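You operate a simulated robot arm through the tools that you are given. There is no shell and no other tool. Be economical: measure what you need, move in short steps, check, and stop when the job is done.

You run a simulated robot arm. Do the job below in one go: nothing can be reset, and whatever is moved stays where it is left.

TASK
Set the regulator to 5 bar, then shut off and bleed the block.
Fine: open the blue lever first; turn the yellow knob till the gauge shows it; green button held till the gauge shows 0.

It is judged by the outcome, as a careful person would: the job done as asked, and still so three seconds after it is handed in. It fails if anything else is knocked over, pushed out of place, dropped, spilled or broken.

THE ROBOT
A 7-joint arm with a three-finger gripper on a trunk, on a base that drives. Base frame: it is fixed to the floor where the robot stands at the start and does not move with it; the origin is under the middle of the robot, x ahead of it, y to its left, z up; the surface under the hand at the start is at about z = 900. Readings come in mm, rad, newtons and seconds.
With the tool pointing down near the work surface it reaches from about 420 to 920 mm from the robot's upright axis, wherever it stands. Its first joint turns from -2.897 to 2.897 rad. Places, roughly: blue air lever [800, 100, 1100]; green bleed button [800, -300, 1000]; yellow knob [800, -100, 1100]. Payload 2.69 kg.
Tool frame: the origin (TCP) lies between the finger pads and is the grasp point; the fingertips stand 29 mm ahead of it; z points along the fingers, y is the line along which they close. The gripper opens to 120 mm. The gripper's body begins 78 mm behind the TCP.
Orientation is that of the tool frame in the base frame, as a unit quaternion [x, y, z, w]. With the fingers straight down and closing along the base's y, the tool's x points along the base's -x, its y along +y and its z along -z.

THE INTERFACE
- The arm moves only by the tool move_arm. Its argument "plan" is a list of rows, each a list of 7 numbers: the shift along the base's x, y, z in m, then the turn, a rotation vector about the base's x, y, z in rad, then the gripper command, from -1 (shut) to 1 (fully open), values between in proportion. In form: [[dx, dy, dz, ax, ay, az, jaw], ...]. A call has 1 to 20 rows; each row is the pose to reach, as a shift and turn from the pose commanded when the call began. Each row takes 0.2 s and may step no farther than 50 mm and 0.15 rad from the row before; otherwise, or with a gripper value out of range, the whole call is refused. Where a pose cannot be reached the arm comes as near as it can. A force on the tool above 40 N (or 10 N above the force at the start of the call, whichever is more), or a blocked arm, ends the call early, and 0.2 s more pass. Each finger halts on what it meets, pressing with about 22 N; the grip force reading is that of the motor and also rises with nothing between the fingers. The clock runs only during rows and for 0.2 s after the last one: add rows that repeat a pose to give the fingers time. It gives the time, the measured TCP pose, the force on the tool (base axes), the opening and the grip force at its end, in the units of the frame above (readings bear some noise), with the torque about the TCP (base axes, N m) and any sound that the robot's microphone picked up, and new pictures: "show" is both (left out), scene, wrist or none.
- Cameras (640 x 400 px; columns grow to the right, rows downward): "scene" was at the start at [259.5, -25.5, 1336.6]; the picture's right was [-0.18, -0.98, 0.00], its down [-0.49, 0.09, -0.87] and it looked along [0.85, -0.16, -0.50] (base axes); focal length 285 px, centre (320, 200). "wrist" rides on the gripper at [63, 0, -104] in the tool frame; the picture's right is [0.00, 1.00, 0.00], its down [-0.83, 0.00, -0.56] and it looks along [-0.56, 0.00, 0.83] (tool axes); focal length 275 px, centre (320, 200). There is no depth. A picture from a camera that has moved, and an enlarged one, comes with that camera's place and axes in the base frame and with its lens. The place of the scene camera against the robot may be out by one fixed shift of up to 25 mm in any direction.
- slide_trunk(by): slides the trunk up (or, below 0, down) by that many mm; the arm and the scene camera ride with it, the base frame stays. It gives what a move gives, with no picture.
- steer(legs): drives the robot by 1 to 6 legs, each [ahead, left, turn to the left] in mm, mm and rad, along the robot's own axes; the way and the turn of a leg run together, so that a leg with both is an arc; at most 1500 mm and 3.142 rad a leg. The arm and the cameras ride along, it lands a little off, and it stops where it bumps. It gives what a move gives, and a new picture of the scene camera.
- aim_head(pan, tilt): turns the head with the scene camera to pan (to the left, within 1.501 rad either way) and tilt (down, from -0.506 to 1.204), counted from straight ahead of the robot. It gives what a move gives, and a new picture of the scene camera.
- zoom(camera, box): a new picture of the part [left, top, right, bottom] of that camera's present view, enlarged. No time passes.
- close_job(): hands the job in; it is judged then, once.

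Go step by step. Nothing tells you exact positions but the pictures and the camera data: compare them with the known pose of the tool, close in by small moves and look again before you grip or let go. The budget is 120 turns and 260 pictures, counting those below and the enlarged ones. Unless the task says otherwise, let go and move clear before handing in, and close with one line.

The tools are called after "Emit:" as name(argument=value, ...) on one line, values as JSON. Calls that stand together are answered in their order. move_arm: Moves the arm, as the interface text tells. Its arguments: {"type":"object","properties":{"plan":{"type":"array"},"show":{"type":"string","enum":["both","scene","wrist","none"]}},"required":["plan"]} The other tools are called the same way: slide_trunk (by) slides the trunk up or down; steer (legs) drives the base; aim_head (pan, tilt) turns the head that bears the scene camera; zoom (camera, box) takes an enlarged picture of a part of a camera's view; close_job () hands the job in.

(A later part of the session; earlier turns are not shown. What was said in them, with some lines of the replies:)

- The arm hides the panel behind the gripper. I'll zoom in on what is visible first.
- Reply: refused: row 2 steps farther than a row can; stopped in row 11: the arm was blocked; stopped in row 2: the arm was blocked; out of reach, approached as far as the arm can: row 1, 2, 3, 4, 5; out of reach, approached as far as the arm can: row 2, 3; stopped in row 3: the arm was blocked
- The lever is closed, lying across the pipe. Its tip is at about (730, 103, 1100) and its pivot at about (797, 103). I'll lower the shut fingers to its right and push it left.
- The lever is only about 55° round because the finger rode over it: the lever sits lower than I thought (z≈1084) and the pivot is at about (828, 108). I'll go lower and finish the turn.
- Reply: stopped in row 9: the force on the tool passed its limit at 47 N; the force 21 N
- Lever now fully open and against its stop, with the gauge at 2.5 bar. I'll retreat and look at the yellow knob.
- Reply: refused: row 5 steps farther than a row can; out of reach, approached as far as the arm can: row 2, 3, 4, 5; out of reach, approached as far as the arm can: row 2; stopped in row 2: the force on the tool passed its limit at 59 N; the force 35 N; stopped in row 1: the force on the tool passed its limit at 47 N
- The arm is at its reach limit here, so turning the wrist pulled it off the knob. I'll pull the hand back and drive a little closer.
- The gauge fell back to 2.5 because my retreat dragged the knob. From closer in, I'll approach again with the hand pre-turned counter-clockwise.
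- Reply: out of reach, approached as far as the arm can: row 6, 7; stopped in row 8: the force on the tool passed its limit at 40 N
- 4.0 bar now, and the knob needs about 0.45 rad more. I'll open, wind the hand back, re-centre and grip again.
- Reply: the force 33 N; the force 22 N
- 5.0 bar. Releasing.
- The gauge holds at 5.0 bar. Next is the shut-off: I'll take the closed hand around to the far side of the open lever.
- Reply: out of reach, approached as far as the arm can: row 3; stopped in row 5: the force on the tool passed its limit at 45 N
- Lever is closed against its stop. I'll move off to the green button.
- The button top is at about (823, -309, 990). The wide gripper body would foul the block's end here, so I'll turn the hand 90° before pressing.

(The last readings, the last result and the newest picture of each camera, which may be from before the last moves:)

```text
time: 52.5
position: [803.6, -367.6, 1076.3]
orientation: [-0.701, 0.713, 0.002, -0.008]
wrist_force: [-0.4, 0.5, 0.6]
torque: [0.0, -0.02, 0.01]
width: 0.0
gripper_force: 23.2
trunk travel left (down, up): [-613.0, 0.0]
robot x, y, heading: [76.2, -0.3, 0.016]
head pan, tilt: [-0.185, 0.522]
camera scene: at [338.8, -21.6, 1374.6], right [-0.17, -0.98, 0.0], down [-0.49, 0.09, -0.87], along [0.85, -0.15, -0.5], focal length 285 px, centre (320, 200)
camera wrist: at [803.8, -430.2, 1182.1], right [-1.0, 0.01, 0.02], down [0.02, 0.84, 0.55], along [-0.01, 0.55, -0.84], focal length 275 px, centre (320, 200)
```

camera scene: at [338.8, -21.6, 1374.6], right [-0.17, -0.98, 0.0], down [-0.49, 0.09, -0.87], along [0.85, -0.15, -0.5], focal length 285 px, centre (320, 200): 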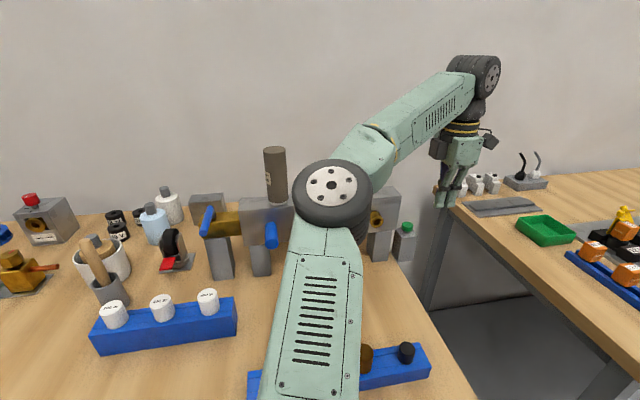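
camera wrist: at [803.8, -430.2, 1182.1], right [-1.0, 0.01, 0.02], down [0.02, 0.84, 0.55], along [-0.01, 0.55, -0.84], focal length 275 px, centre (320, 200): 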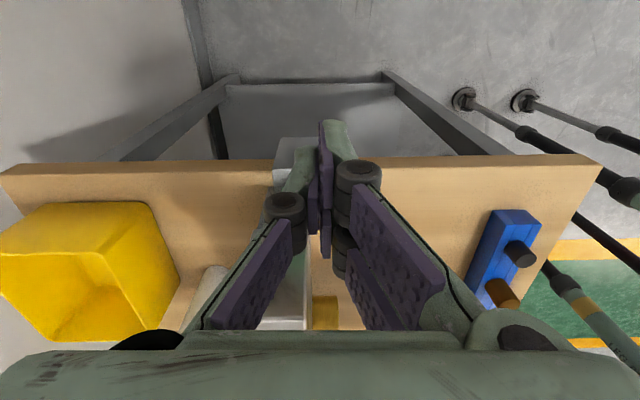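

Emit:
move_arm(plan=[[0.01, 0.015, 0.0, 0, 0, 0, -0.5], [0.019, 0.03, 0.0, 0, 0, 0, 0], [0.019, 0.03, 0.0, 0, 0, 0, 0], [0.019, 0.03, 0.0, 0, 0, 0, 0]], show="wrist")

Emit:
zoom(camera="scene", box=[330, 160, 490, 260])

```text
time: 53.5
position: [821.1, -338.5, 1076.3]
orientation: [-0.701, 0.713, 0.003, -0.009]
wrist_force: [-0.3, 0.3, 0.2]
torque: [0.01, 0.0, -0.01]
width: 60.1
gripper_force: 0.1
trunk travel left (down, up): [-613.0, 0.0]
robot x, y, heading: [79.6, 2.7, 0.009]
head pan, tilt: [-0.185, 0.522]
camera wrist: at [821.4, -400.1, 1182.5], right [-1.0, 0.01, 0.02], down [0.02, 0.84, 0.55], along [-0.01, 0.55, -0.84], focal length 275 px, centre (320, 200)
```

wrist: 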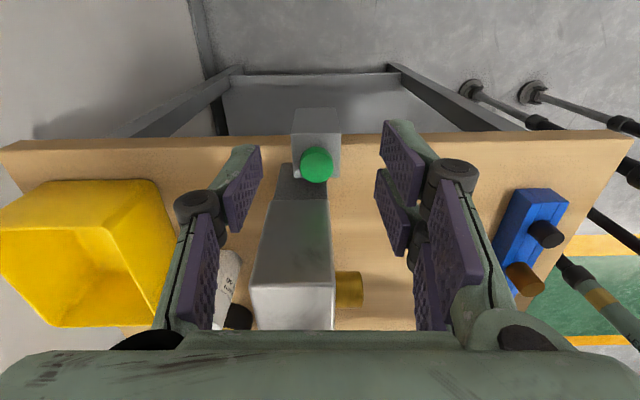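

```text
4.00 times, centred on (410, 210) of scene
camera zoom: at [338.8, -21.6, 1374.6], right [-0.17, -0.98, 0.0], down [-0.49, 0.09, -0.87], along [0.85, -0.15, -0.5], focal length 1138 px, centre (-40, 160)
```

zoom: 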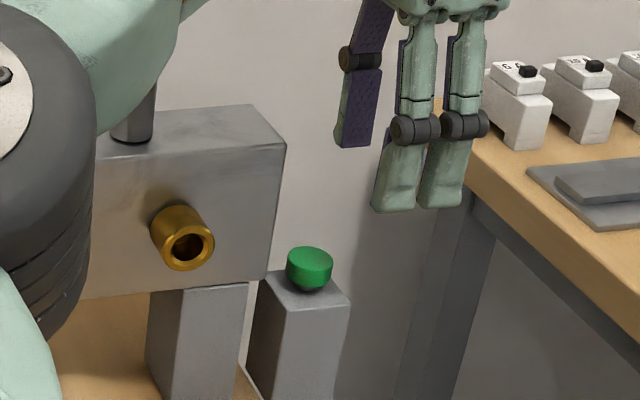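

Emit:
move_arm(plan=[[0.0, 0.014, 0.0, 0, 0, 0, -0.5], [0.0, 0.028, -0.01, 0, 0, 0, -1], [0.0, 0.028, -0.025, 0, 0, 0, -1], [0.0, 0.028, -0.04, 0, 0, 0, -1], [0.0, 0.028, -0.04, 0, 0, 0, -1]])

Emit:
zoom(camera="scene", box=[290, 160, 450, 260])

```text
time: 54.7
position: [822.6, -311.6, 1035.6]
orientation: [-0.701, 0.713, 0.003, -0.009]
wrist_force: [-0.5, 0.6, -1.1]
torque: [-0.01, 0.01, 0.0]
width: 0.0
gripper_force: 22.5
trunk travel left (down, up): [-613.0, 0.0]
robot x, y, heading: [78.3, -0.1, 0.012]
head pan, tilt: [-0.185, 0.522]
camera scene: at [338.7, -21.6, 1374.6], right [-0.17, -0.98, 0.0], down [-0.49, 0.09, -0.87], along [0.85, -0.15, -0.5], focal length 285 px, centre (320, 200)
camera wrist: at [823.3, -372.5, 1142.0], right [-1.0, 0.01, 0.02], down [0.02, 0.84, 0.55], along [-0.01, 0.55, -0.84], focal length 275 px, centre (320, 200)
```

scene: 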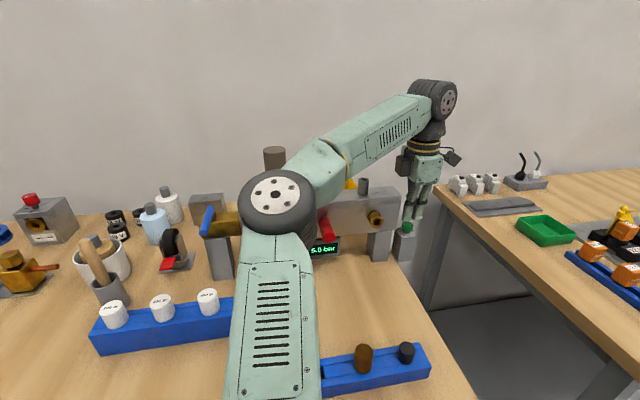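
wrist: 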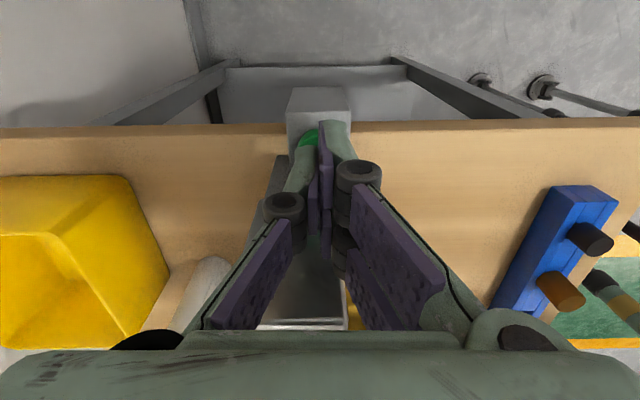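

```text
4.00 times, centred on (370, 210) of scene
camera zoom: at [338.7, -21.6, 1374.6], right [-0.17, -0.98, 0.0], down [-0.49, 0.09, -0.87], along [0.85, -0.15, -0.5], focal length 1138 px, centre (120, 160)
```

zoom: 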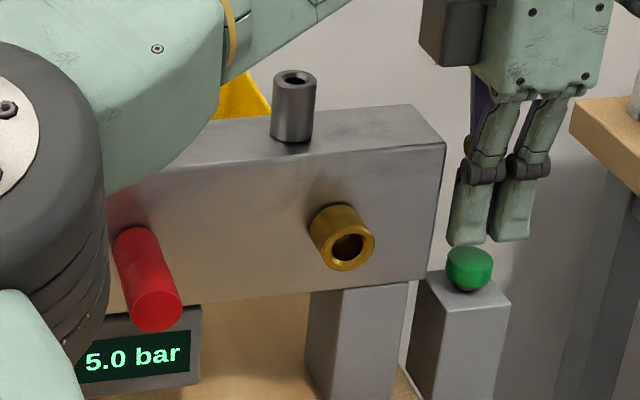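

Emit:
zoom(camera="wrist", box=[260, 80, 388, 160])

```text
5.00 times, centred on (324, 120) of wrist
camera zoom: at [823.3, -372.5, 1142.0], right [-1.0, 0.01, 0.02], down [0.02, 0.84, 0.55], along [-0.01, 0.55, -0.84], focal length 1376 px, centre (300, 600)
```

zoom: 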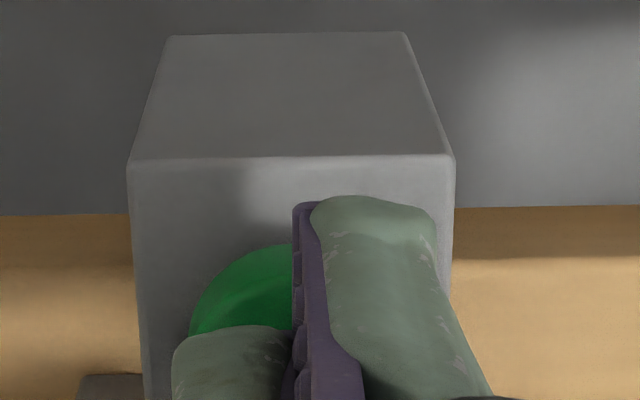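

Emit:
move_arm(plan=[[0.001, 0.005, -0.004, 0, 0, 0, -1], [0.001, 0.005, -0.009, 0, 0, 0, -1], [0.001, 0.005, -0.013, 0, 0, 0, -1], [0.001, 0.005, -0.017, 0, 0, 0, -1]], show="none")

Emit:
zoom(camera="scene", box=[290, 160, 450, 260])

```text
time: 55.7
position: [823.4, -304.6, 1020.3]
orientation: [-0.701, 0.713, 0.002, -0.009]
wrist_force: [-0.6, 0.6, 1.3]
torque: [0.0, -0.03, 0.02]
width: 0.0
gripper_force: 21.7
trunk travel left (down, up): [-613.0, 0.0]
robot x, y, heading: [79.0, -1.2, 0.008]
head pan, tilt: [-0.185, 0.522]
```

```text
4.00 times, centred on (370, 210) of scene
camera zoom: at [338.6, -21.5, 1374.6], right [-0.17, -0.98, 0.0], down [-0.49, 0.09, -0.87], along [0.85, -0.15, -0.5], focal length 1138 px, centre (120, 160)
```

zoom: 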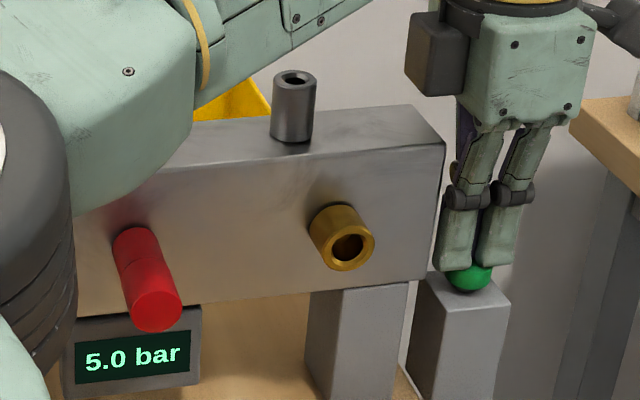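

Emit:
move_arm(plan=[[0, 0, -0.002, 0, 0, 0, -1], [0, 0, -0.004, 0, 0, 0, -1], [0, 0, -0.006, 0, 0, 0, -1], [0, 0, -0.006, 0, 0, 0, -1]], show="none")

Emit:
zoom(camera="scene", box=[290, 160, 450, 260])

```text
time: 56.7
position: [823.8, -305.1, 1015.2]
orientation: [-0.7, 0.714, 0.003, -0.008]
wrist_force: [0.1, 0.1, 5.0]
torque: [0.02, -0.02, -0.01]
width: 6.0
gripper_force: 28.1
trunk travel left (down, up): [-613.0, 0.0]
robot x, y, heading: [83.6, 2.7, 0.005]
head pan, tilt: [-0.185, 0.522]
heard: click
```

```text
4.00 times, centred on (370, 210) of scene
camera zoom: at [338.4, -21.3, 1374.7], right [-0.17, -0.98, 0.0], down [-0.49, 0.09, -0.87], along [0.85, -0.15, -0.5], focal length 1138 px, centre (120, 160)
```

zoom: 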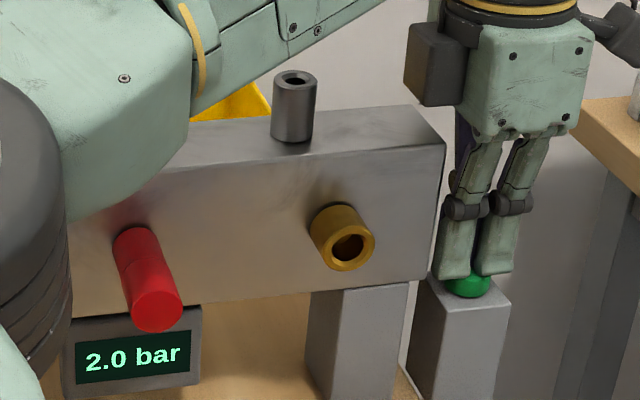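

Click heard and the pressure is falling, so I'll keep holding.

Emit:
move_arm(plan=[[0, 0, 0, 0, 0, 0, -1], [0, 0, 0, 0, 0, 0, -1], [0, 0, 0, 0, 0, 0, -1], [0, 0, 0, 0, 0, 0, -1], [0, 0, 0, 0, 0, 0, -1], [0, 0, 0, 0, 0, 0, -1], [0, 0, 0, 0, 0, 0, -1], [0, 0, 0, 0, 0, 0, -1]], show="none")

Emit:
zoom(camera="scene", box=[290, 160, 450, 260])

```text
time: 58.5
position: [822.4, -305.7, 1015.0]
orientation: [-0.701, 0.713, 0.001, -0.009]
wrist_force: [0.0, 1.3, 5.5]
torque: [0.03, 0.05, -0.01]
width: 5.9
gripper_force: 28.2
trunk travel left (down, up): [-613.0, 0.0]
robot x, y, heading: [79.7, 4.1, 0.011]
head pan, tilt: [-0.185, 0.522]
```

```text
4.00 times, centred on (370, 210) of scene
camera zoom: at [338.4, -21.3, 1374.7], right [-0.17, -0.98, 0.0], down [-0.49, 0.09, -0.87], along [0.85, -0.15, -0.5], focal length 1138 px, centre (120, 160)
```

zoom: 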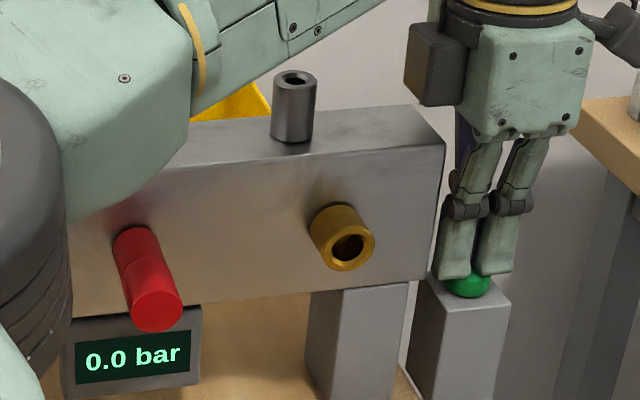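

The gauge reads 0.0 bar. Lifting straight off.

Emit:
move_arm(plan=[[0, 0, 0.01, 0, 0, 0, -1], [0, 0, 0.03, 0, 0, 0, -1], [0, -0.01, 0.06, 0, 0, 0, -1], [-0.02, -0.03, 0.09, 0, 0, 0, -1], [-0.06, -0.03, 0.11, 0, 0, 0, -1], [-0.1, -0.03, 0.12, 0, 0, 0, -1], [-0.14, -0.03, 0.12, 0, 0, 0, -1], [-0.18, -0.03, 0.12, 0, 0, 0, -1], [-0.18, -0.03, 0.12, 0, 0, 0, -1], [-0.18, -0.03, 0.12, 0, 0, 0, -1]], show="scene")

Emit:
zoom(camera="scene", box=[180, 140, 436, 300])

```text
time: 60.7
position: [645.1, -334.7, 1130.6]
orientation: [-0.701, 0.713, 0.003, -0.008]
wrist_force: [0.5, 0.3, 0.3]
torque: [0.02, -0.01, -0.03]
width: 0.0
gripper_force: 28.4
trunk travel left (down, up): [-613.0, 0.0]
robot x, y, heading: [77.8, 3.4, 0.004]
head pan, tilt: [-0.185, 0.522]
camera scene: at [338.7, -21.6, 1374.6], right [-0.17, -0.98, 0.0], down [-0.49, 0.09, -0.87], along [0.85, -0.15, -0.5], focal length 285 px, centre (320, 200)
```

scene: 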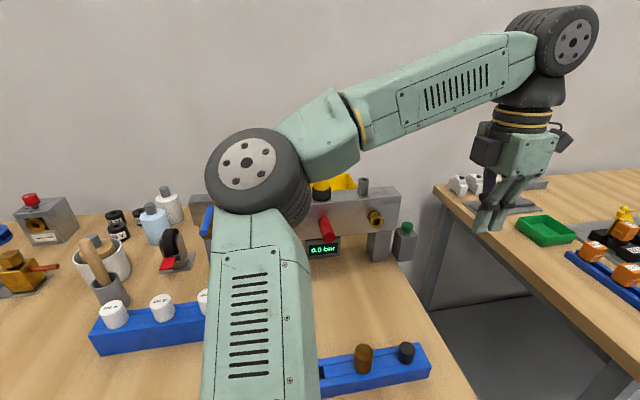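

```text
2.50 times, centred on (308, 220) of scene
camera zoom: at [338.7, -21.6, 1374.6], right [-0.17, -0.98, 0.0], down [-0.49, 0.09, -0.87], along [0.85, -0.15, -0.5], focal length 712 px, centre (350, 150)
```

zoom: 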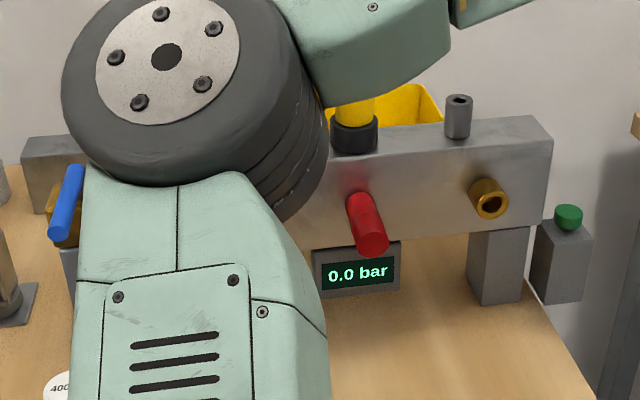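

The gauge stays at 0.0 bar with the button released. The lever is closed, the knob is where I set it, and the hand is clear.

Emit:
close_job()

```text
The job is handed in.
```

The regulator is set to 5 bar, the blue lever is shut off, and the block is bled: the gauge still read 0.0 bar after I let go of the green button.
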